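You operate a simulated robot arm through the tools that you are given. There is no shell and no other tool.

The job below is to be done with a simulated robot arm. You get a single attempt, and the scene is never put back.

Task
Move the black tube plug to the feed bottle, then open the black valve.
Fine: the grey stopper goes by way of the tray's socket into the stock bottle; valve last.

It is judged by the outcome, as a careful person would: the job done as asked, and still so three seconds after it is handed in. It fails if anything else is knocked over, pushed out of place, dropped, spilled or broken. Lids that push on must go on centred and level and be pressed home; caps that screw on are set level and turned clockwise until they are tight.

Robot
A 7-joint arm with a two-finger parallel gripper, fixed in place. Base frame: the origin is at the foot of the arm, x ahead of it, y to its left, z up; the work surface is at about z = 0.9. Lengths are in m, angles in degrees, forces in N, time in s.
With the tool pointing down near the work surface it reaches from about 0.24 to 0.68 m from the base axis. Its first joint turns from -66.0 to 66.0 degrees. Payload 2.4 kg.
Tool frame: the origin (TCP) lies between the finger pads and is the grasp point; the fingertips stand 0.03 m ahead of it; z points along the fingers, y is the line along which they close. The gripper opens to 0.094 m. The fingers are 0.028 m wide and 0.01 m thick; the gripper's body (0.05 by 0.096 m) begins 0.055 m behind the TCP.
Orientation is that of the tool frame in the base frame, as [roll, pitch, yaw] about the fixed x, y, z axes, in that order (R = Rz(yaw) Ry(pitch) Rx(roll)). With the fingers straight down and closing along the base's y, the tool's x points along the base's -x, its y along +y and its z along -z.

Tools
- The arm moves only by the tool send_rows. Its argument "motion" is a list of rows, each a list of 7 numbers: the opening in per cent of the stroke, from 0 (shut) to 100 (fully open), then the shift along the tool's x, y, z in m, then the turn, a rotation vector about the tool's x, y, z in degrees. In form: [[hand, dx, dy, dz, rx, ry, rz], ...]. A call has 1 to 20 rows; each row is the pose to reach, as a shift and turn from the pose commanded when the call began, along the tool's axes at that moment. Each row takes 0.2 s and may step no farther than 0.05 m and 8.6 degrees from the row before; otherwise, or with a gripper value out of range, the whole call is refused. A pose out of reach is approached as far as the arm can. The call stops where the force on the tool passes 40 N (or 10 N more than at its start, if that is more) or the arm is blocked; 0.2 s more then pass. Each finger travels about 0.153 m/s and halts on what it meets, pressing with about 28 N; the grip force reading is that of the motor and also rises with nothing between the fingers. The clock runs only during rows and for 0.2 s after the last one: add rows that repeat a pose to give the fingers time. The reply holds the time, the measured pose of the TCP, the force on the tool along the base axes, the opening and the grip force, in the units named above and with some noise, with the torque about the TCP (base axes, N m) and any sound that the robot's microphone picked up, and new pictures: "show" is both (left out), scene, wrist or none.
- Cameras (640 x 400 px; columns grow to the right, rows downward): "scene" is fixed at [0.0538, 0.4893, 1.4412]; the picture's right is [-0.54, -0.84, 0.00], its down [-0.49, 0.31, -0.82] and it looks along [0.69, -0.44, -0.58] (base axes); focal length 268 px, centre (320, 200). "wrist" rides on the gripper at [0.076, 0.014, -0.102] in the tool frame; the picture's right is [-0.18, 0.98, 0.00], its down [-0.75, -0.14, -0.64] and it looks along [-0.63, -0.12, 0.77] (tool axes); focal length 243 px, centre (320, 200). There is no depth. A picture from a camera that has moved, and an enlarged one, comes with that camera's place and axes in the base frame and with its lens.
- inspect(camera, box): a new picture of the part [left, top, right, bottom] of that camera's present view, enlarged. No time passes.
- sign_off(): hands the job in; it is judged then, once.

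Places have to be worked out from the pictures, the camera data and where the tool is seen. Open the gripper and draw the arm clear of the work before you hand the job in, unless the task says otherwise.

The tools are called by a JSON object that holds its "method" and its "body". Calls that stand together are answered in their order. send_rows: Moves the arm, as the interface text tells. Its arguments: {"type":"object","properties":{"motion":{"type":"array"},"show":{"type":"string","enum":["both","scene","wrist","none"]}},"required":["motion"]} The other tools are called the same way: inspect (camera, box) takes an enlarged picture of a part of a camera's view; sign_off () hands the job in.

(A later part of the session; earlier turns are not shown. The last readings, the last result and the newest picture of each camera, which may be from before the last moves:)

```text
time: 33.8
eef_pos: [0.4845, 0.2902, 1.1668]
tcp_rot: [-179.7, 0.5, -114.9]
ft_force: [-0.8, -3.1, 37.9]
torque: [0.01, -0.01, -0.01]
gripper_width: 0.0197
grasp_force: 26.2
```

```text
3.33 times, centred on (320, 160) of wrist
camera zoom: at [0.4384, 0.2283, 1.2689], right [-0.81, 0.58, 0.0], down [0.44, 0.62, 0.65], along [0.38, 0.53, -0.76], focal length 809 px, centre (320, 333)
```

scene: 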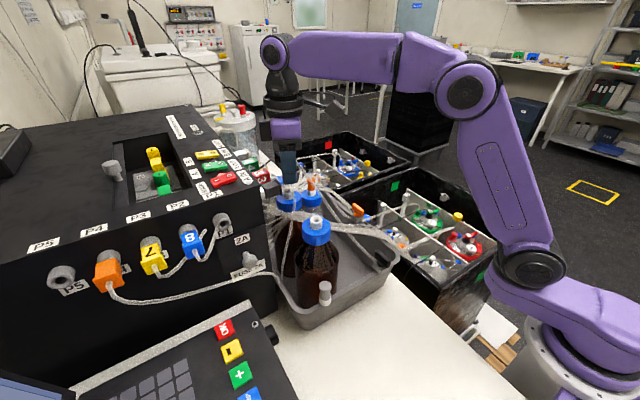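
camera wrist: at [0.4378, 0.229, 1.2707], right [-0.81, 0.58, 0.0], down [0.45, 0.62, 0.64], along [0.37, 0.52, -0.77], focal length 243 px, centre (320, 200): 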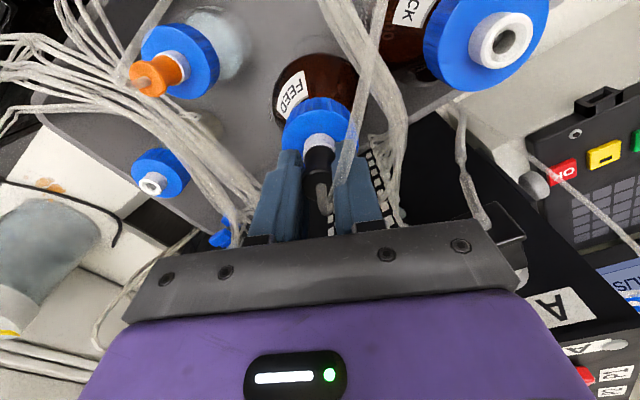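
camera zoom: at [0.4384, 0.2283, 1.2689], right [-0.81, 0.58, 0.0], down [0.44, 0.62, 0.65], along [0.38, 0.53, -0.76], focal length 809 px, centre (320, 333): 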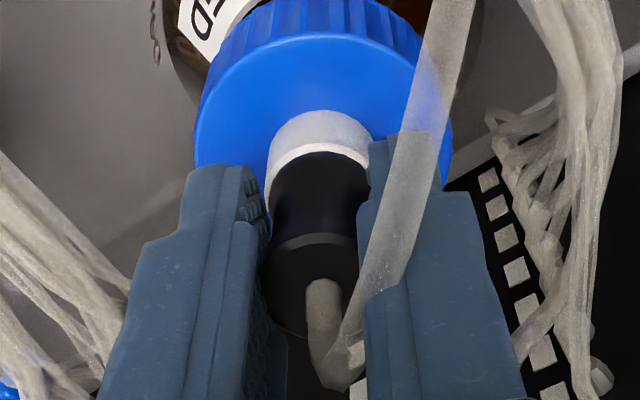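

A firm 38 N stop at z≈1.167, matching the seated height it had in STOCK, shows the plug is home. I'll relax the press and open the fingers.

{"method": "send_rows", "body": {"motion": [[0, 0, 0, -0.002, 0, 0, 0], [0, 0, 0, -0.0042, 0, 0, 0], [0, 0, 0, -0.0042, 0, 0, 0], [35, 0, 0, -0.0042, 0, 0, 0], [50, 0, 0, -0.0042, 0, 0, 0], [50, 0, 0, -0.0042, 0, 0, 0]]}}

{"method": "inspect", "body": {"camera": "wrist", "box": [240, 80, 400, 220]}}

{"method": "inspect", "body": {"camera": "scene", "box": [265, 150, 325, 220]}}

```text
time: 35.2
eef_pos: [0.4844, 0.2915, 1.1693]
tcp_rot: [-180.0, 0.0, -115.0]
ft_force: [0.1, 0.6, 0.5]
torque: [-0.01, -0.01, -0.02]
gripper_width: 0.047
grasp_force: 0.1
camera wrist: at [0.4394, 0.2288, 1.2706], right [-0.81, 0.58, 0.0], down [0.45, 0.62, 0.64], along [0.37, 0.52, -0.77], focal length 243 px, centre (320, 200)
```

scene: 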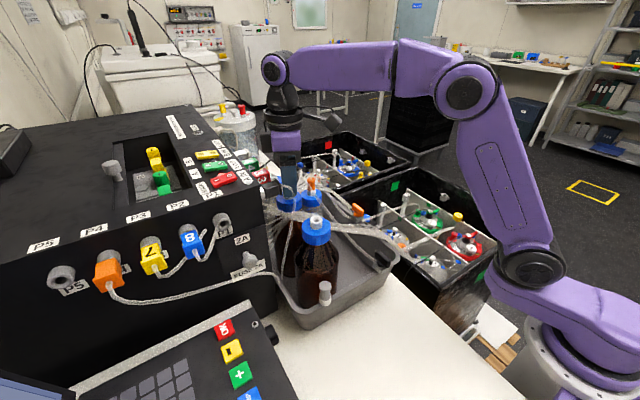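
wrist: 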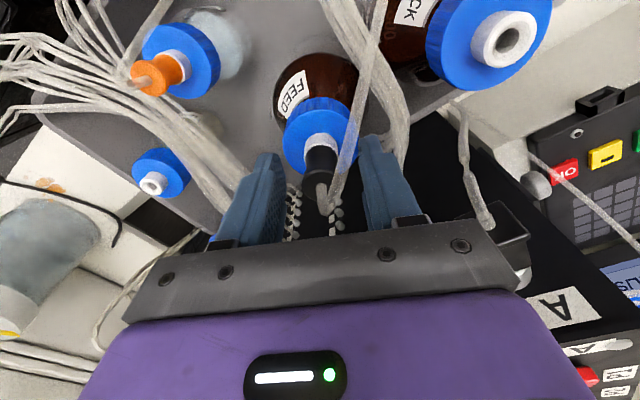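

```text
2.86 times, centred on (320, 150) of wrist
camera zoom: at [0.4394, 0.2288, 1.2706], right [-0.81, 0.58, 0.0], down [0.45, 0.62, 0.64], along [0.37, 0.52, -0.77], focal length 693 px, centre (320, 343)
```

zoom: 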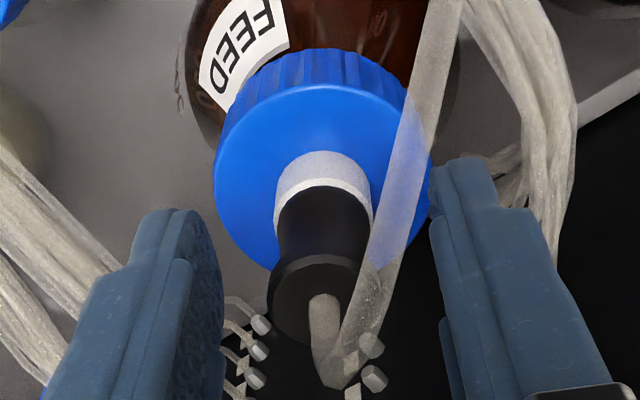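

```text
5.71 times, centred on (295, 185) of scene
camera zoom: at [0.0538, 0.4893, 1.4412], right [-0.54, -0.84, 0.0], down [-0.49, 0.31, -0.82], along [0.69, -0.44, -0.58], focal length 1531 px, centre (463, 286)
```

zoom: 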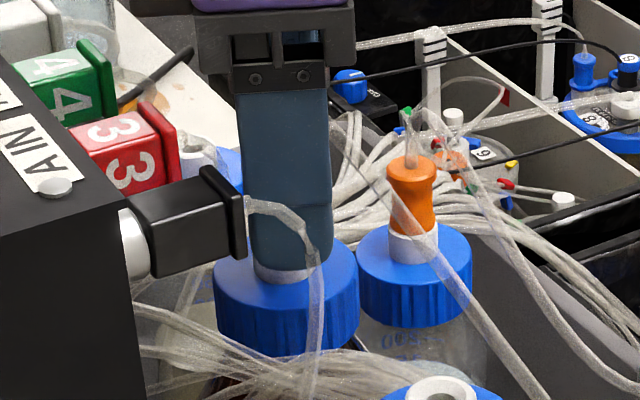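

The black plug stands straight in FEED. I'll rise clear, then go back over the tray socket with the gripper turned to close along y.

{"method": "send_rows", "body": {"motion": [[50, 0, 0, -0.03, 0, 0, 0], [50, 0, 0, -0.06, 0, 0, 0], [50, 0, 0, -0.075, 0, 0, 0], [50, 0.006, 0.022, -0.08, 0, 0, 8], [50, 0.012, 0.045, -0.085, 0, 0, 16], [50, 0.018, 0.068, -0.09, 0, 0, 24], [50, 0.024, 0.09, -0.09, 0, 0, 32], [50, 0.03, 0.113, -0.09, 0, 0, 40], [50, 0.036, 0.136, -0.09, 0, 0, 48], [50, 0.042, 0.159, -0.09, 0, 0, 56.5], [50, 0.0487, 0.1816, -0.09, 0, 0, 65], [50, 0.0487, 0.1816, -0.09, 0, 0, 65]]}}

{"method": "inspect", "body": {"camera": "scene", "box": [250, 150, 410, 310]}}

{"method": "inspect", "body": {"camera": "wrist", "box": [220, 30, 420, 230]}}

```text
time: 37.8
eef_pos: [0.3012, 0.3238, 1.2585]
tcp_rot: [180.0, 0.0, -180.0]
ft_force: [-0.3, -0.7, -0.4]
torque: [0.03, -0.02, -0.01]
gripper_width: 0.0472
grasp_force: 0.1
camera wrist: at [0.2244, 0.3385, 1.3615], right [0.19, 0.98, 0.0], down [0.75, -0.14, 0.64], along [0.63, -0.12, -0.77], focal length 243 px, centre (320, 200)
```

scene: 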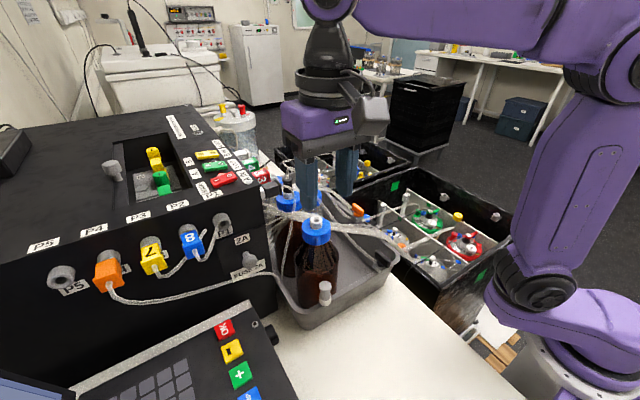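
wrist: 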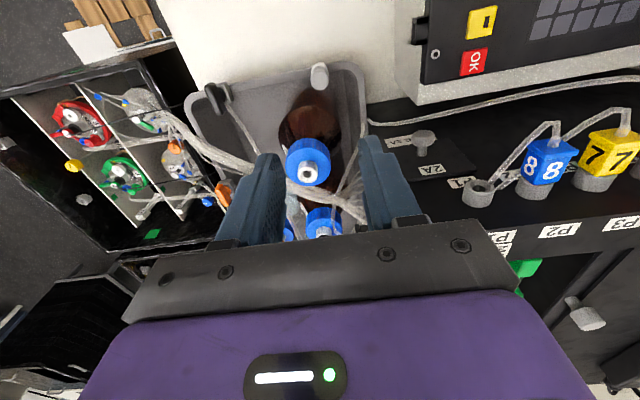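

```text
2.50 times, centred on (330, 230) of scene
camera zoom: at [0.0537, 0.4893, 1.4412], right [-0.54, -0.84, 0.0], down [-0.49, 0.31, -0.82], along [0.69, -0.44, -0.58], focal length 670 px, centre (295, 125)
```

zoom: 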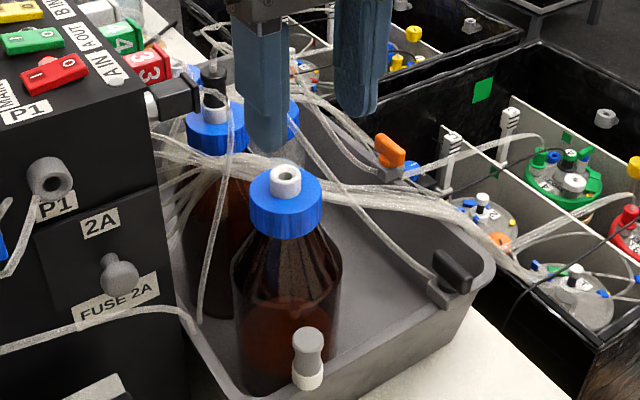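

```text
2.00 times, centred on (320, 130) of wrist
camera zoom: at [0.2244, 0.3385, 1.3615], right [0.19, 0.98, 0.0], down [0.75, -0.14, 0.64], along [0.63, -0.12, -0.77], focal length 485 px, centre (320, 340)
```

zoom: 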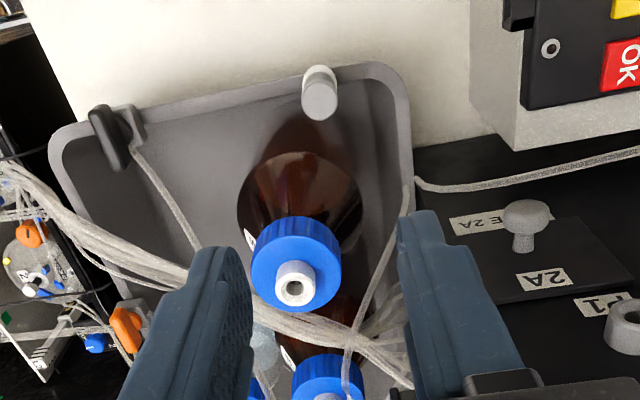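

The grey stopper is still standing in the socket. I'll descend around it to just above the socket's collar and check before closing.

{"method": "send_rows", "body": {"motion": [[50, 0, 0, 0.045, 0, 0, 0], [50, 0, 0, 0.09, 0, 0, 0], [50, 0, 0, 0.135, 0, 0, 0], [50, 0, 0, 0.165, 0, 0, 0], [50, 0, 0, 0.165, 0, 0, 0]], "show": "wrist"}}

{"method": "inspect", "body": {"camera": "wrist", "box": [240, 60, 400, 220]}}

{"method": "inspect", "body": {"camera": "scene", "box": [290, 230, 370, 310]}}

```text
time: 39.0
eef_pos: [0.2994, 0.3235, 1.0948]
tcp_rot: [-180.0, 0.0, -180.0]
ft_force: [0.4, -0.6, -0.4]
torque: [-0.01, 0.02, -0.02]
gripper_width: 0.0469
grasp_force: 0.0
camera wrist: at [0.223, 0.3382, 1.1968], right [0.18, 0.98, 0.0], down [0.75, -0.14, 0.64], along [0.63, -0.12, -0.77], focal length 243 px, centre (320, 200)
```

wrist: 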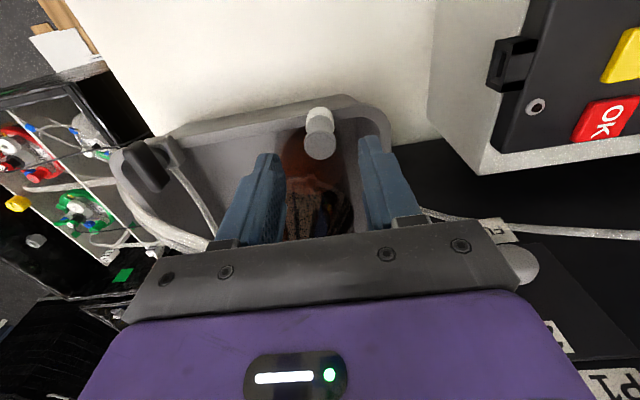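

```text
2.50 times, centred on (320, 140) of wrist
camera zoom: at [0.223, 0.3382, 1.1968], right [0.18, 0.98, 0.0], down [0.75, -0.14, 0.64], along [0.63, -0.12, -0.77], focal length 606 px, centre (320, 350)
```

zoom: 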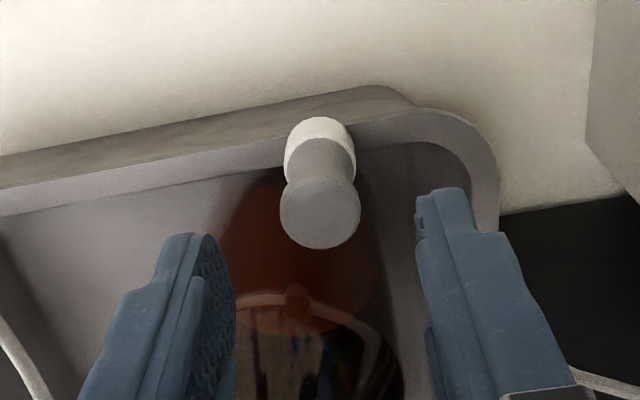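

```text
5.00 times, centred on (330, 270) of scene
camera zoom: at [0.0538, 0.4893, 1.4412], right [-0.54, -0.84, 0.0], down [-0.49, 0.31, -0.82], along [0.69, -0.44, -0.58], focal length 1340 px, centre (270, -150)
```

zoom: 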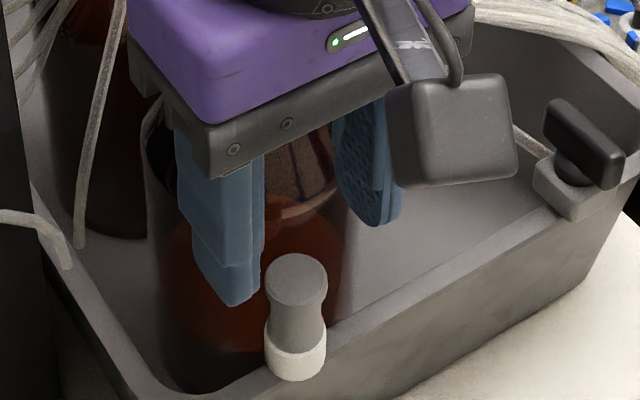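

The stopper is centred to within 1–2 mm. I'll make the final descent to z≈1.048 and close.

{"method": "send_rows", "body": {"motion": [[50, -0.001, 0, 0.02, 0, 0, 0], [50, -0.001, 0, 0.04, 0, 0, 0], [50, -0.001, 0, 0.0465, 0, 0, 0], [50, -0.001, 0, 0.0465, 0, 0, 0], [25, -0.001, 0, 0.0465, 0, 0, 0], [0, -0.001, 0, 0.0465, 0, 0, 0], [0, -0.001, 0, 0.0465, 0, 0, 0], [0, -0.001, 0, 0.0465, 0, 0, 0]], "show": "wrist"}}

{"method": "inspect", "body": {"camera": "wrist", "box": [260, 100, 380, 220]}}

{"method": "inspect", "body": {"camera": "scene", "box": [290, 250, 370, 320]}}

```text
time: 40.8
eef_pos: [0.3008, 0.3244, 1.0476]
tcp_rot: [-180.0, 0.1, 179.9]
ft_force: [0.3, -5.6, -1.0]
torque: [-0.11, -0.03, 0.03]
gripper_width: 0.0207
grasp_force: 26.0
camera wrist: at [0.224, 0.3389, 1.1494], right [0.18, 0.98, 0.0], down [0.75, -0.14, 0.64], along [0.63, -0.12, -0.77], focal length 243 px, centre (320, 200)
```

wrist: 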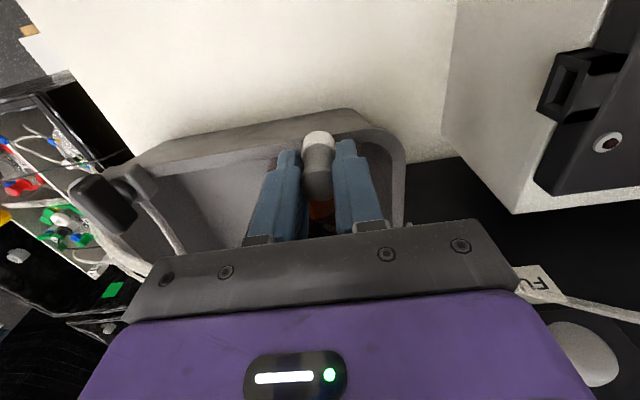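

```text
3.33 times, centred on (320, 160) of wrist
camera zoom: at [0.224, 0.3389, 1.1494], right [0.18, 0.98, 0.0], down [0.75, -0.14, 0.64], along [0.63, -0.12, -0.77], focal length 809 px, centre (320, 333)
```

zoom: 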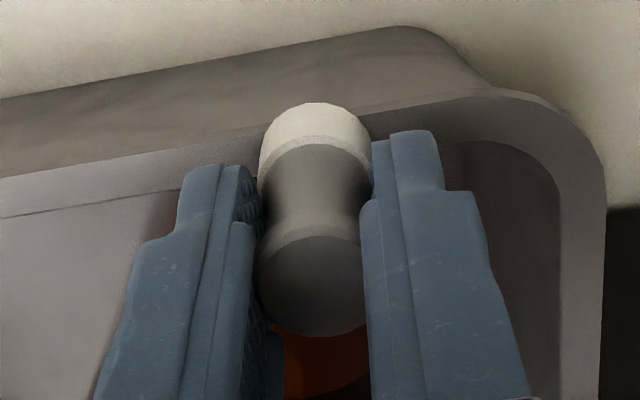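

```text
5.71 times, centred on (330, 285) of scene
camera zoom: at [0.0538, 0.4892, 1.4413], right [-0.54, -0.84, 0.0], down [-0.49, 0.31, -0.82], along [0.69, -0.44, -0.58], focal length 1531 px, centre (263, -286)
```

zoom: 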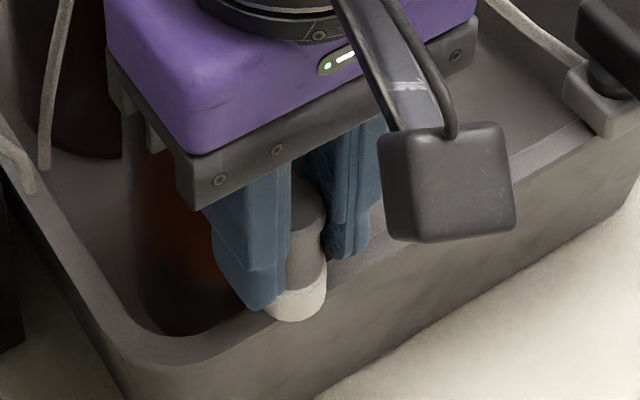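

Gripped, with a −5.6 N y reaction, so I'll ease 1.5 mm toward −y and then lift straight up.

{"method": "send_rows", "body": {"motion": [[0, 0, -0.0015, 0, 0, 0, 0], [0, 0, -0.0015, -0.005, 0, 0, 0], [0, 0, -0.0015, -0.015, 0, 0, 0], [0, 0, -0.0015, -0.03, 0, 0, 0], [0, 0, -0.0015, -0.05, 0, 0, 0], [0, 0, -0.0015, -0.09, 0, 0, 0], [0, 0, -0.0015, -0.13, 0, 0, 0], [0, 0, -0.0015, -0.17, 0, 0, 0], [0, 0, -0.0015, -0.205, 0, 0, 0], [0, 0, -0.0015, -0.205, 0, 0, 0]]}}

{"method": "inspect", "body": {"camera": "wrist", "box": [220, 30, 420, 230]}}

{"method": "inspect", "body": {"camera": "scene", "box": [270, 130, 370, 310]}}

```text
time: 43.0
eef_pos: [0.2994, 0.3234, 1.2532]
tcp_rot: [-180.0, 0.0, -179.9]
ft_force: [-0.5, -0.4, 0.6]
torque: [0.01, 0.02, 0.02]
gripper_width: 0.0206
grasp_force: 26.2
camera wrist: at [0.2235, 0.3376, 1.3547], right [0.18, 0.98, 0.0], down [0.75, -0.14, 0.64], along [0.63, -0.12, -0.77], focal length 243 px, centre (320, 200)
```

scene: 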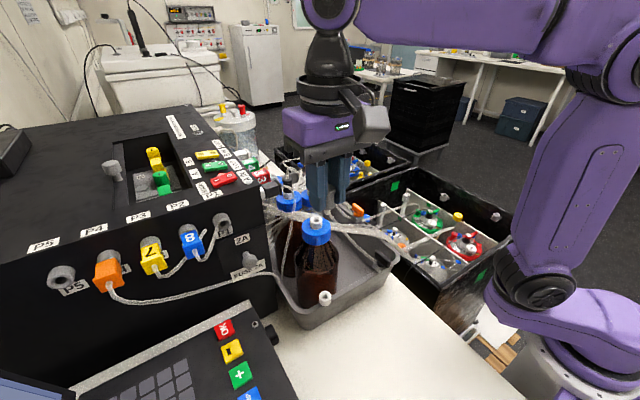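
wrist: 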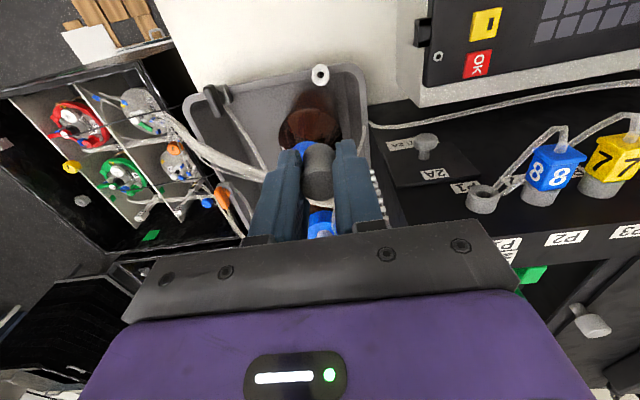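

```text
2.00 times, centred on (320, 130) of wrist
camera zoom: at [0.2235, 0.3376, 1.3547], right [0.18, 0.98, 0.0], down [0.75, -0.14, 0.64], along [0.63, -0.12, -0.77], focal length 485 px, centre (320, 340)
```

zoom: 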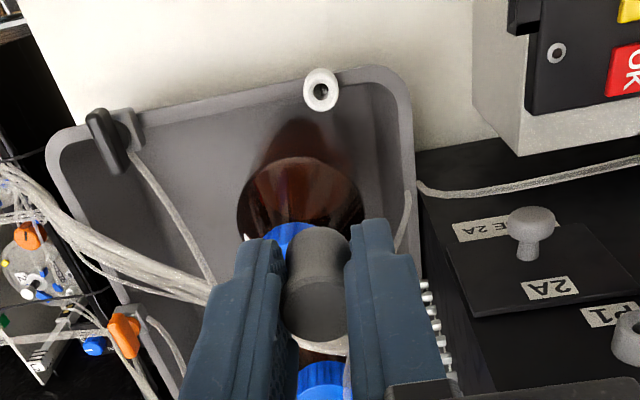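

```text
2.22 times, centred on (320, 220) of scene
camera zoom: at [0.0538, 0.4893, 1.4412], right [-0.54, -0.84, 0.0], down [-0.49, 0.31, -0.82], along [0.69, -0.44, -0.58], focal length 595 px, centre (320, 156)
```

zoom: 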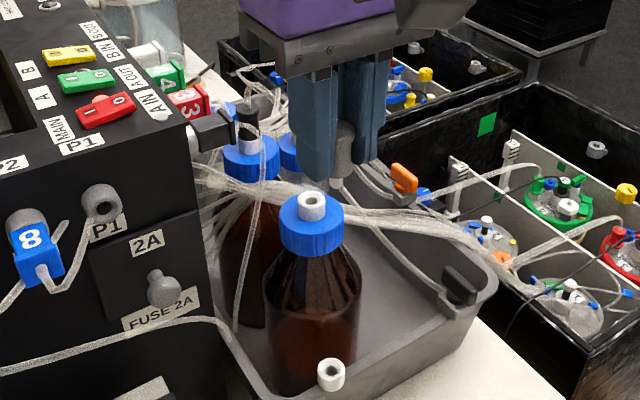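

The grey stopper is held and the socket is empty again. I'll move over STOCK with the same yaw and height as before so I can reuse the aiming mark.

{"method": "send_rows", "body": {"motion": [[0, -0.009, -0.004, 0, 0, 0, -8], [0, -0.018, -0.008, 0, 0, 0, -16], [0, -0.027, -0.012, 0, 0, 0, -24], [0, -0.036, -0.016, 0, 0, 0, -32], [0, -0.045, -0.02, 0, 0, 0, -40], [0, -0.054, -0.024, 0, 0, 0, -48], [0, -0.063, -0.028, 0.004, 0, 0, -56.5], [0, -0.0722, -0.0322, 0.009, 0, 0, -65], [0, -0.0722, -0.0322, 0.009, 0, 0, -65], [0, -0.0722, -0.0322, 0.009, 0, 0, -65]]}}

{"method": "inspect", "body": {"camera": "wrist", "box": [240, 60, 400, 220]}}

{"method": "inspect", "body": {"camera": "scene", "box": [280, 150, 360, 250]}}

```text
time: 45.2
eef_pos: [0.3739, 0.2894, 1.2431]
tcp_rot: [-179.9, 0.0, -115.1]
ft_force: [-0.4, 0.7, -1.3]
torque: [-0.03, -0.02, -0.01]
gripper_width: 0.0208
grasp_force: 25.7
camera wrist: at [0.3275, 0.2275, 1.3455], right [-0.81, 0.58, 0.0], down [0.45, 0.62, 0.64], along [0.37, 0.52, -0.77], focal length 243 px, centre (320, 200)
```

scene: 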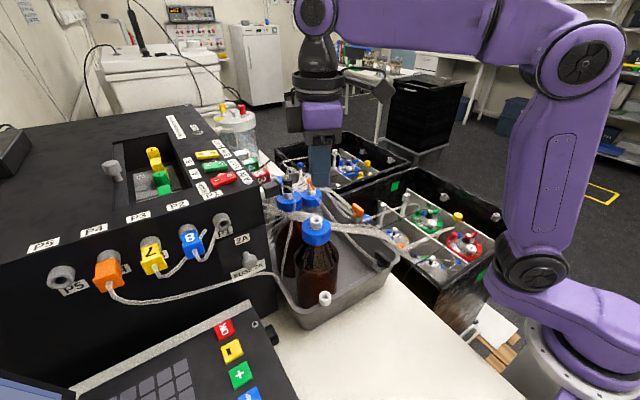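
wrist: 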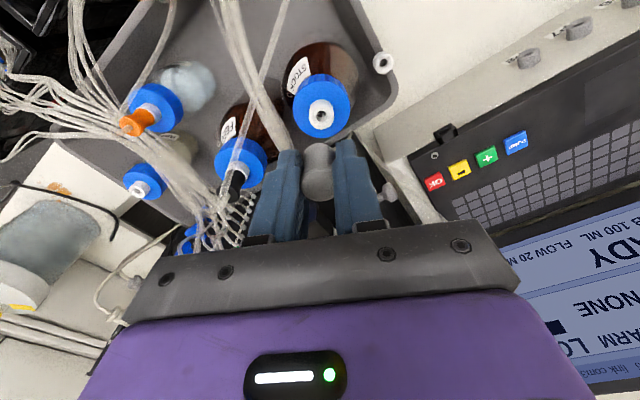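

```text
2.50 times, centred on (320, 140) of wrist
camera zoom: at [0.3275, 0.2275, 1.3455], right [-0.81, 0.58, 0.0], down [0.45, 0.62, 0.64], along [0.37, 0.52, -0.77], focal length 606 px, centre (320, 350)
```

zoom: 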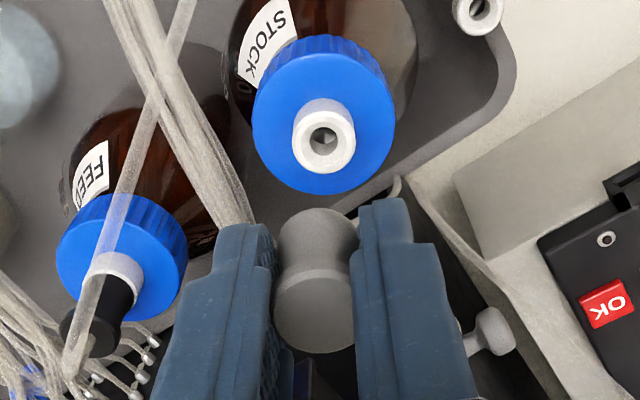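

```text
4.00 times, centred on (320, 200) of scene
camera zoom: at [0.0538, 0.4893, 1.4412], right [-0.54, -0.84, 0.0], down [-0.49, 0.31, -0.82], along [0.69, -0.44, -0.58], focal length 1072 px, centre (320, 200)
```

zoom: 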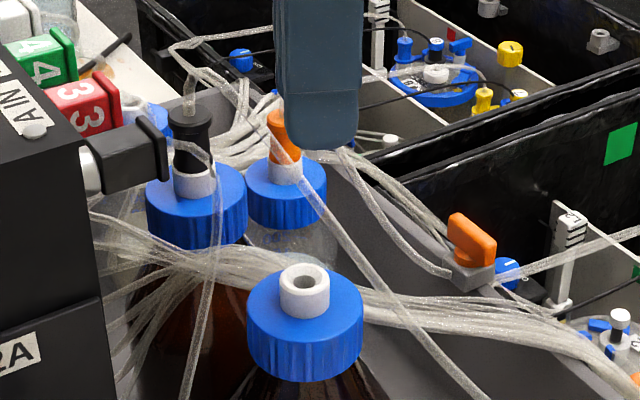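

STOCK's hole is within about 2 mm of the mark. Folding in what the last insertion taught me, I'll trim −1.6 mm in x and +0.7 mm in y (tool axes) and lower to just above the collar.

{"method": "send_rows", "body": {"motion": [[0, -0.0016, 0.0007, 0, 0, 0, 0], [0, -0.0016, 0.0007, 0.02, 0, 0, 0], [0, -0.0016, 0.0007, 0.04, 0, 0, 0], [0, -0.0016, 0.0007, 0.052, 0, 0, 0], [0, -0.0016, 0.0007, 0.052, 0, 0, 0]]}}

{"method": "inspect", "body": {"camera": "wrist", "box": [240, 60, 400, 220]}}

{"method": "inspect", "body": {"camera": "scene", "box": [280, 165, 350, 245]}}

```text
time: 46.4
eef_pos: [0.3724, 0.2915, 1.1899]
tcp_rot: [179.9, -0.1, -115.0]
ft_force: [-0.5, 0.7, 0.3]
torque: [0.0, 0.0, 0.02]
gripper_width: 0.0208
grasp_force: 26.0
camera wrist: at [0.3268, 0.23, 1.2927], right [-0.81, 0.58, 0.0], down [0.45, 0.62, 0.64], along [0.37, 0.52, -0.77], focal length 243 px, centre (320, 200)
```

scene: 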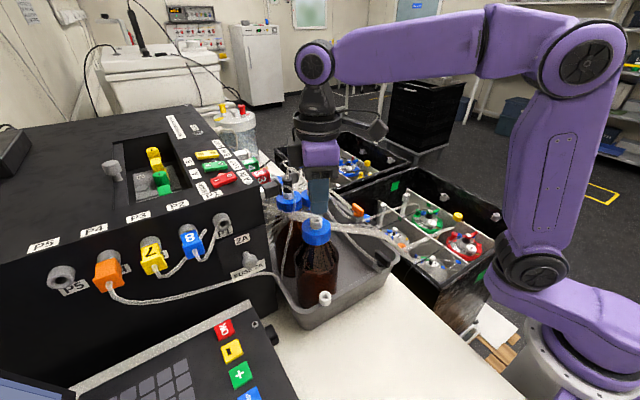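
wrist: 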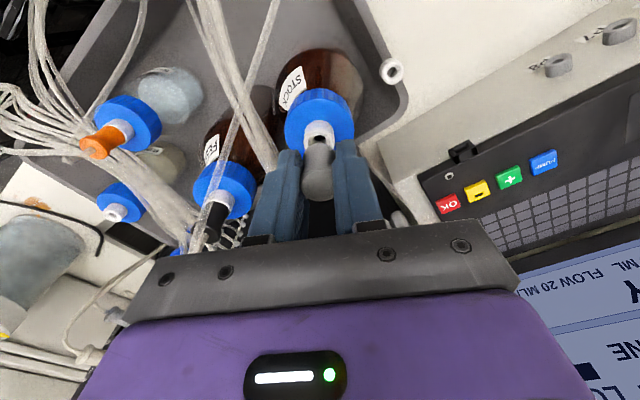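

```text
2.50 times, centred on (320, 140) of wrist
camera zoom: at [0.3268, 0.23, 1.2927], right [-0.81, 0.58, 0.0], down [0.45, 0.62, 0.64], along [0.37, 0.52, -0.77], focal length 606 px, centre (320, 350)
```

zoom: 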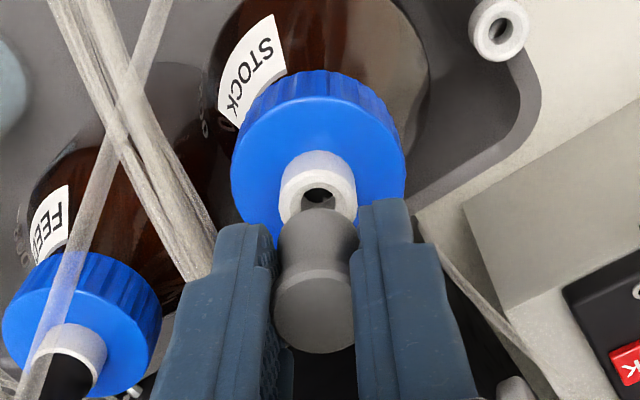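

```text
5.00 times, centred on (315, 205) of scene
camera zoom: at [0.0538, 0.4893, 1.4412], right [-0.54, -0.84, 0.0], down [-0.49, 0.31, -0.82], along [0.69, -0.44, -0.58], focal length 1340 px, centre (345, 175)
```

zoom: 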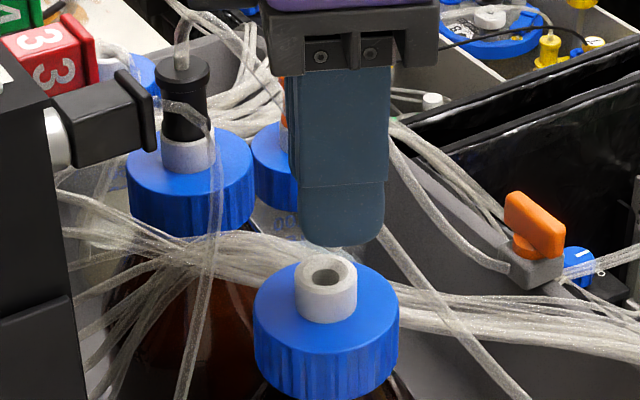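

The picture matches the good pre-insertion view at FEED almost exactly. I'll lower gently in small steps with a slight trim.

{"method": "send_rows", "body": {"motion": [[0, -0.0008, -0.0004, 0.004, 0, 0, 0], [0, -0.0008, -0.0004, 0.008, 0, 0, 0], [0, -0.0008, -0.0004, 0.011, 0, 0, 0], [0, -0.0008, -0.0004, 0.014, 0, 0, 0], [0, -0.0008, -0.0004, 0.014, 0, 0, 0]], "show": "wrist"}}

{"method": "inspect", "body": {"camera": "wrist", "box": [260, 100, 380, 220]}}

{"method": "inspect", "body": {"camera": "scene", "box": [290, 185, 350, 245]}}

```text
time: 47.6
eef_pos: [0.3734, 0.2924, 1.1772]
tcp_rot: [179.9, 0.1, -115.1]
ft_force: [0.5, 0.1, -0.4]
torque: [0.02, 0.0, 0.0]
gripper_width: 0.0206
grasp_force: 25.8
camera wrist: at [0.3282, 0.231, 1.2791], right [-0.81, 0.58, 0.0], down [0.45, 0.62, 0.64], along [0.37, 0.52, -0.77], focal length 243 px, centre (320, 200)
```

wrist: 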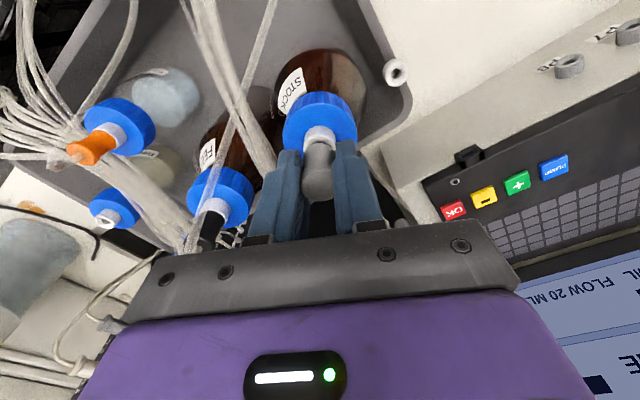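

```text
3.33 times, centred on (320, 160) of wrist
camera zoom: at [0.3282, 0.231, 1.2791], right [-0.81, 0.58, 0.0], down [0.45, 0.62, 0.64], along [0.37, 0.52, -0.77], focal length 809 px, centre (320, 333)
```

zoom: 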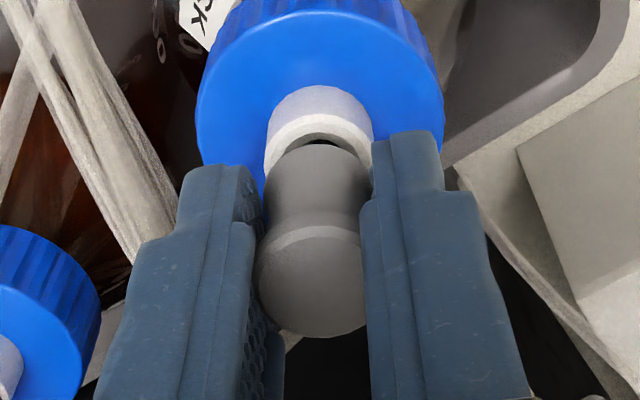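

```text
6.67 times, centred on (320, 215) of scene
camera zoom: at [0.0538, 0.4893, 1.4412], right [-0.54, -0.84, 0.0], down [-0.49, 0.31, -0.82], along [0.69, -0.44, -0.58], focal length 1786 px, centre (320, 100)
```

zoom: 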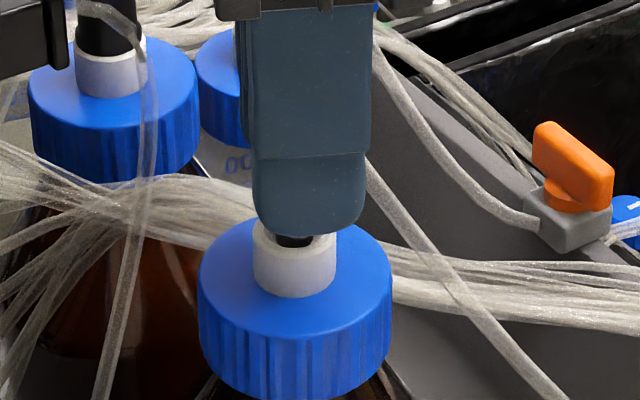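

There's no contact force and the nozzle is entering cleanly. I'll continue down toward the seat.

{"method": "send_rows", "body": {"motion": [[0, 0, 0, 0.002, 0, 0, 0], [0, 0, 0, 0.004, 0, 0, 0], [0, 0, 0, 0.006, 0, 0, 0], [0, 0, 0, 0.006, 0, 0, 0]], "show": "wrist"}}

{"method": "inspect", "body": {"camera": "wrist", "box": [260, 100, 380, 220]}}

{"method": "inspect", "body": {"camera": "scene", "box": [290, 185, 350, 245]}}

```text
time: 48.6
eef_pos: [0.3742, 0.2936, 1.1703]
tcp_rot: [-180.0, 0.0, -115.0]
ft_force: [0.9, 0.9, -0.4]
torque: [0.02, -0.04, 0.03]
gripper_width: 0.0204
grasp_force: 25.9
camera wrist: at [0.3281, 0.2304, 1.2731], right [-0.81, 0.58, 0.0], down [0.45, 0.62, 0.64], along [0.37, 0.52, -0.77], focal length 243 px, centre (320, 200)
```

wrist: 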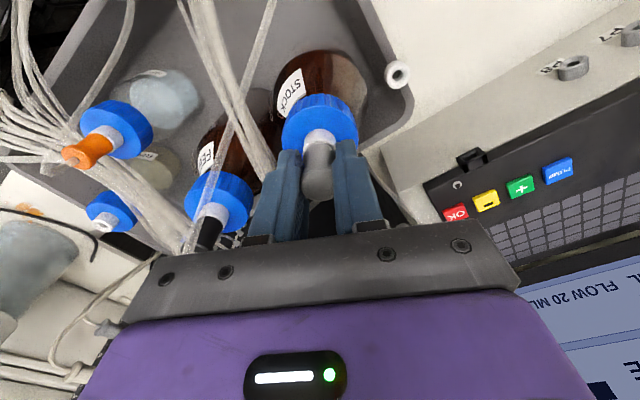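

```text
3.33 times, centred on (320, 160) of wrist
camera zoom: at [0.3281, 0.2304, 1.2731], right [-0.81, 0.58, 0.0], down [0.45, 0.62, 0.64], along [0.37, 0.52, -0.77], focal length 809 px, centre (320, 333)
```

zoom: 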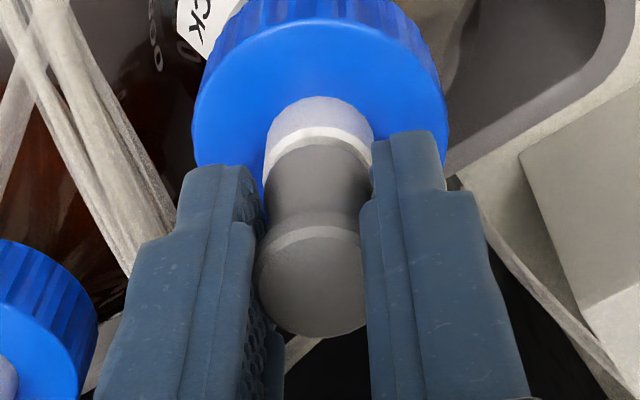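

```text
6.67 times, centred on (320, 215) of scene
camera zoom: at [0.0538, 0.4894, 1.4412], right [-0.54, -0.84, 0.0], down [-0.49, 0.31, -0.82], along [0.69, -0.44, -0.58], focal length 1786 px, centre (320, 100)
```

zoom: 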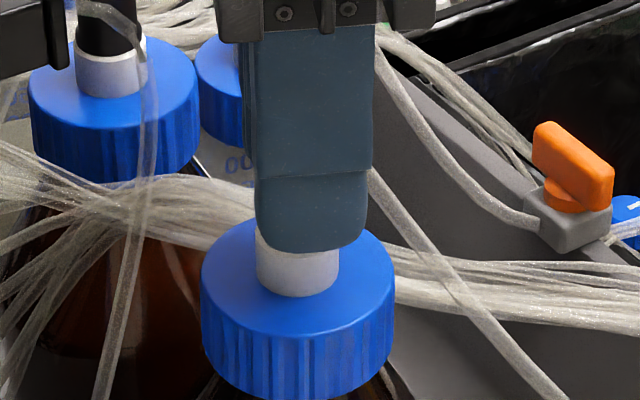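

Slight side contact (+0.9, +0.9 N) shows the nozzle leaning on the −x−y side. I'll trim about 1 mm the other way and press home, stopping on force.

{"method": "send_rows", "body": {"motion": [[0, -0.001, -0.0005, 0, 0, 0, 0], [0, -0.001, -0.0005, 0, 0, 0, 0], [0, -0.001, -0.0005, 0.002, 0, 0, 0], [0, -0.001, -0.0005, 0.002, 0, 0, 0]], "show": "none"}}

{"method": "inspect", "body": {"camera": "scene", "box": [290, 185, 350, 245]}}

```text
time: 49.6
eef_pos: [0.3745, 0.293, 1.1695]
tcp_rot: [-179.9, 0.1, -115.0]
ft_force: [-0.4, 1.0, 0.5]
torque: [0.03, 0.01, -0.01]
gripper_width: 0.0208
grasp_force: 26.0
```

```text
6.67 times, centred on (320, 215) of scene
camera zoom: at [0.0537, 0.4894, 1.4412], right [-0.54, -0.84, 0.0], down [-0.49, 0.31, -0.82], along [0.69, -0.44, -0.58], focal length 1786 px, centre (320, 100)
```

zoom: 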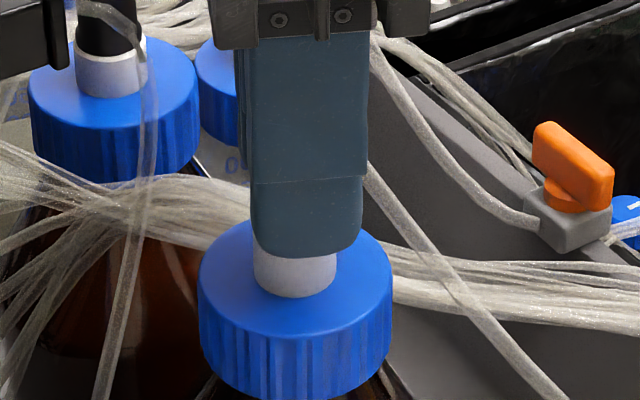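

The bottle is back in its original place with almost no side force. Now pressing straight down to the stop.

{"method": "send_rows", "body": {"motion": [[0, 0, 0, 0.0015, 0, 0, 0], [0, 0, 0, 0.003, 0, 0, 0], [0, 0, 0, 0.0045, 0, 0, 0], [0, 0, 0, 0.006, 0, 0, 0], [0, 0, 0, 0.006, 0, 0, 0]], "show": "wrist"}}

{"method": "inspect", "body": {"camera": "scene", "box": [290, 185, 350, 245]}}

{"method": "inspect", "body": {"camera": "wrist", "box": [260, 100, 380, 220]}}

```text
time: 50.8
eef_pos: [0.3747, 0.294, 1.1644]
tcp_rot: [-179.8, 0.2, -115.1]
ft_force: [1.0, 4.0, 22.5]
torque: [0.08, -0.06, 0.01]
gripper_width: 0.0207
grasp_force: 26.2
camera wrist: at [0.3286, 0.2311, 1.2654], right [-0.81, 0.58, 0.0], down [0.44, 0.62, 0.65], along [0.38, 0.52, -0.76], focal length 243 px, centre (320, 200)
```

wrist: 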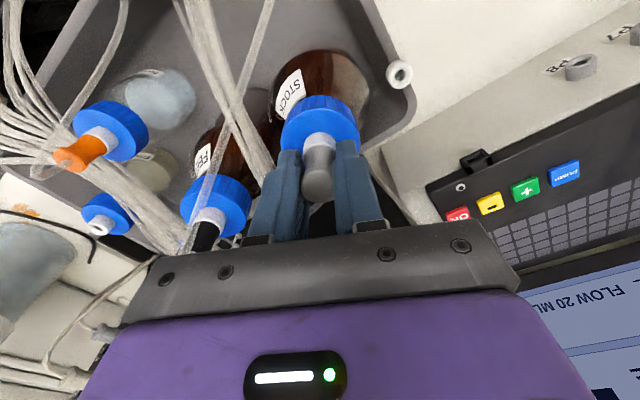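

```text
6.67 times, centred on (320, 215) of scene
camera zoom: at [0.0535, 0.4892, 1.4413], right [-0.54, -0.84, 0.0], down [-0.49, 0.31, -0.82], along [0.69, -0.44, -0.58], focal length 1786 px, centre (320, 100)
```

zoom: 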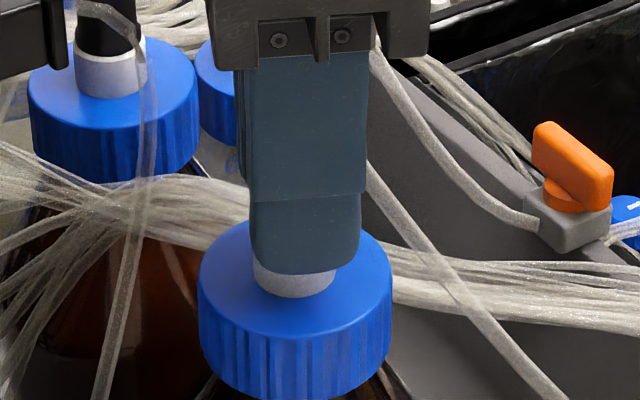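

```text
3.33 times, centred on (320, 160) of wrist
camera zoom: at [0.3286, 0.2311, 1.2654], right [-0.81, 0.58, 0.0], down [0.44, 0.62, 0.65], along [0.38, 0.52, -0.76], focal length 809 px, centre (320, 333)
```

zoom: 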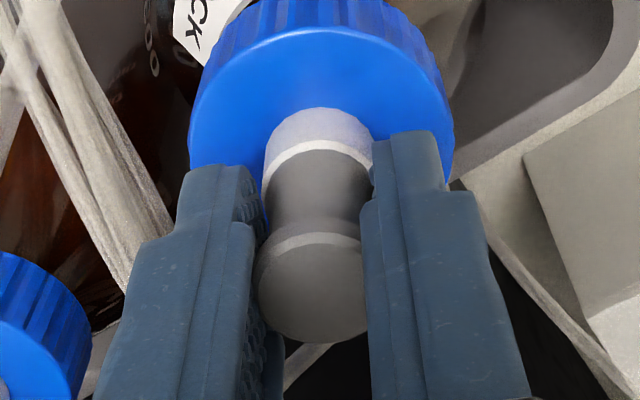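

It's on the stop with 22 N. I'll press slightly more to match the 38 N that seated the black plug, then relax.

{"method": "send_rows", "body": {"motion": [[0, 0, 0, 0.001, 0, 0, 0], [0, 0, 0, 0.002, 0, 0, 0], [0, 0, 0, 0.002, 0, 0, 0]], "show": "none"}}

```text
time: 51.6
eef_pos: [0.3739, 0.2947, 1.1629]
tcp_rot: [-179.7, 0.3, -115.0]
ft_force: [-2.1, -0.8, 40.0]
torque: [0.08, 0.18, 0.08]
gripper_width: 0.0204
grasp_force: 25.9
```

It reached 40 N against the stop, so the stopper is home. I'll relax the load and open the fingers.

{"method": "send_rows", "body": {"motion": [[0, 0, 0, -0.002, 0, 0, 0], [0, 0, 0, -0.004, 0, 0, 0], [0, 0, 0, -0.004, 0, 0, 0], [35, 0, 0, -0.004, 0, 0, 0], [50, 0, 0, -0.004, 0, 0, 0], [50, 0, 0, -0.004, 0, 0, 0]]}}

{"method": "inspect", "body": {"camera": "wrist", "box": [240, 80, 400, 220]}}

{"method": "inspect", "body": {"camera": "scene", "box": [265, 150, 355, 245]}}

```text
time: 53.0
eef_pos: [0.3747, 0.2939, 1.165]
tcp_rot: [-179.9, 0.0, -114.9]
ft_force: [0.2, 0.0, -0.6]
torque: [0.03, 0.0, -0.02]
gripper_width: 0.0472
grasp_force: 0.1
camera wrist: at [0.3284, 0.2313, 1.2671], right [-0.81, 0.58, 0.0], down [0.45, 0.62, 0.64], along [0.37, 0.52, -0.77], focal length 243 px, centre (320, 200)
```

scene: 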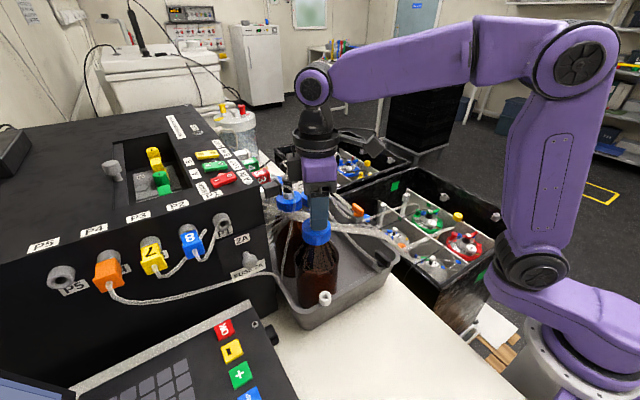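
wrist: 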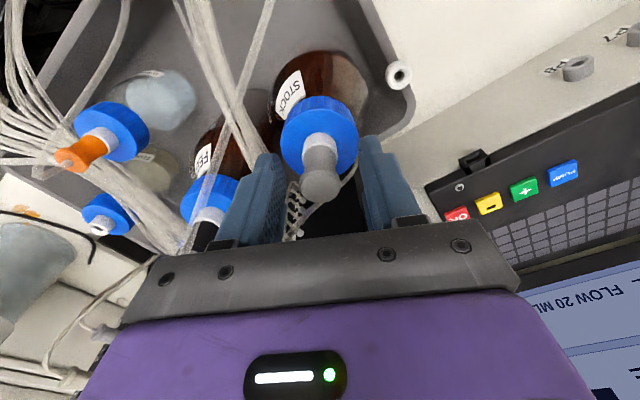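

```text
2.86 times, centred on (320, 150) of wrist
camera zoom: at [0.3284, 0.2313, 1.2671], right [-0.81, 0.58, 0.0], down [0.45, 0.62, 0.64], along [0.37, 0.52, -0.77], focal length 693 px, centre (320, 343)
```

zoom: 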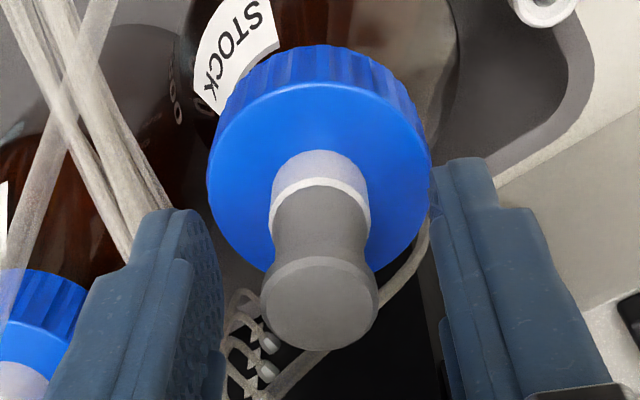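

```text
4.21 times, centred on (310, 198) of scene
camera zoom: at [0.0538, 0.4893, 1.4412], right [-0.54, -0.84, 0.0], down [-0.49, 0.31, -0.82], along [0.69, -0.44, -0.58], focal length 1128 px, centre (362, 210)
```

zoom: 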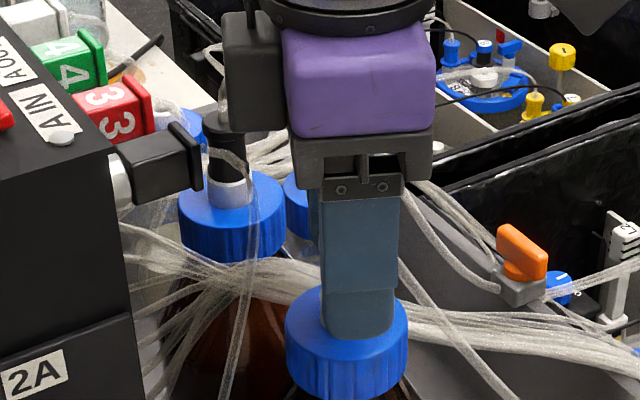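

Both plugs are in place. Now I'll rise clear and move above the black valve to examine its handle.

{"method": "send_rows", "body": {"motion": [[50, 0, 0, -0.03, 0, 0, 0], [50, 0, 0, -0.06, 0, 0, 0], [50, 0, 0, -0.09, 0, 0, 0], [50, 0.016, 0.004, -0.09, 0, 0, 8], [50, 0.032, 0.008, -0.09, 0, 0, 16], [50, 0.048, 0.012, -0.09, 0, 0, 24], [50, 0.064, 0.016, -0.09, 0, 0, 32], [50, 0.08, 0.02, -0.09, 0, 0, 40], [50, 0.096, 0.024, -0.08, 0, 0, 48], [50, 0.112, 0.028, -0.07, 0, 0, 56.5], [50, 0.13, 0.0326, -0.06, 0, 0, 65], [50, 0.13, 0.0326, -0.06, 0, 0, 65]]}}

{"method": "inspect", "body": {"camera": "wrist", "box": [260, 50, 380, 170]}}

{"method": "inspect", "body": {"camera": "scene", "box": [345, 230, 415, 290]}}

{"method": "inspect", "body": {"camera": "scene", "box": [330, 185, 400, 240]}}

{"method": "inspect", "body": {"camera": "scene", "box": [260, 160, 350, 250]}}

```text
time: 55.6
eef_pos: [0.2895, 0.1892, 1.2236]
tcp_rot: [180.0, 0.0, 179.9]
ft_force: [-0.8, 0.1, 0.1]
torque: [0.02, 0.0, 0.01]
gripper_width: 0.047
grasp_force: 0.0
camera wrist: at [0.2121, 0.2046, 1.3271], right [0.19, 0.98, 0.0], down [0.75, -0.14, 0.64], along [0.63, -0.12, -0.77], focal length 243 px, centre (320, 200)
```

scene: 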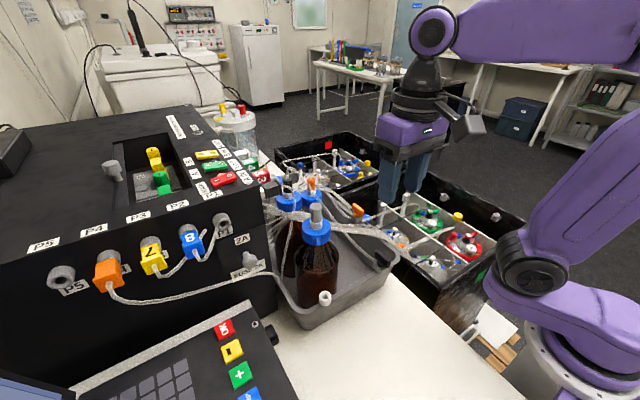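
wrist: 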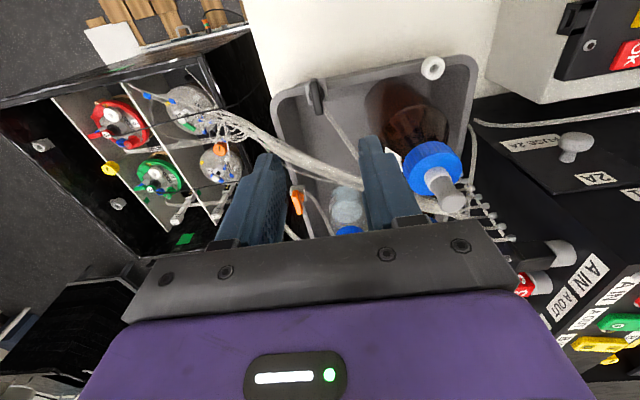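

```text
3.33 times, centred on (320, 110) of wrist
camera zoom: at [0.2121, 0.2046, 1.3271], right [0.19, 0.98, 0.0], down [0.75, -0.14, 0.64], along [0.63, -0.12, -0.77], focal length 809 px, centre (320, 500)
```

zoom: 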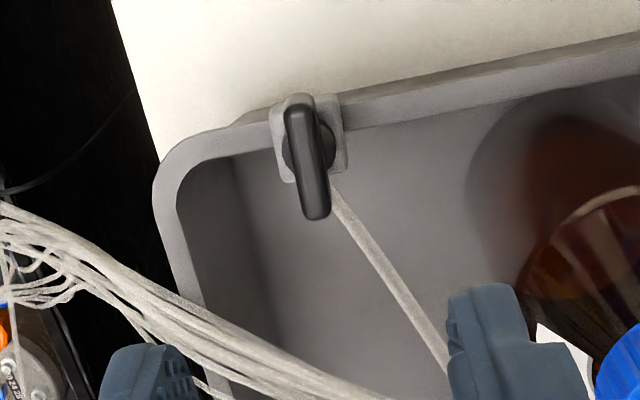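

```text
6.67 times, centred on (380, 260) of scene
camera zoom: at [0.0537, 0.4893, 1.4412], right [-0.54, -0.84, 0.0], down [-0.49, 0.31, -0.82], along [0.69, -0.44, -0.58], focal length 1786 px, centre (-80, -200)
```

zoom: 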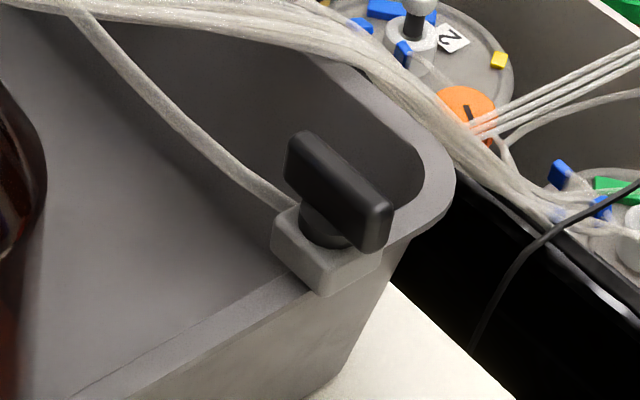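

```text
7.27 times, centred on (365, 212) of scene
camera zoom: at [0.0537, 0.4893, 1.4412], right [-0.54, -0.84, 0.0], down [-0.49, 0.31, -0.82], along [0.69, -0.44, -0.58], focal length 1948 px, centre (-7, 109)
```

zoom: 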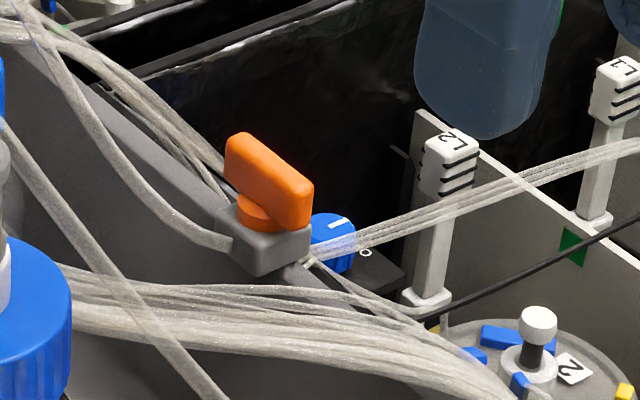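

```text
4.44 times, centred on (305, 205) of scene
camera zoom: at [0.0537, 0.4893, 1.4412], right [-0.54, -0.84, 0.0], down [-0.49, 0.31, -0.82], along [0.69, -0.44, -0.58], focal length 1191 px, centre (387, 178)
```

zoom: 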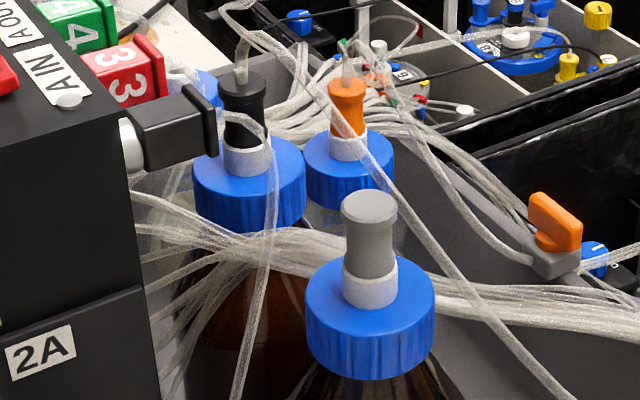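

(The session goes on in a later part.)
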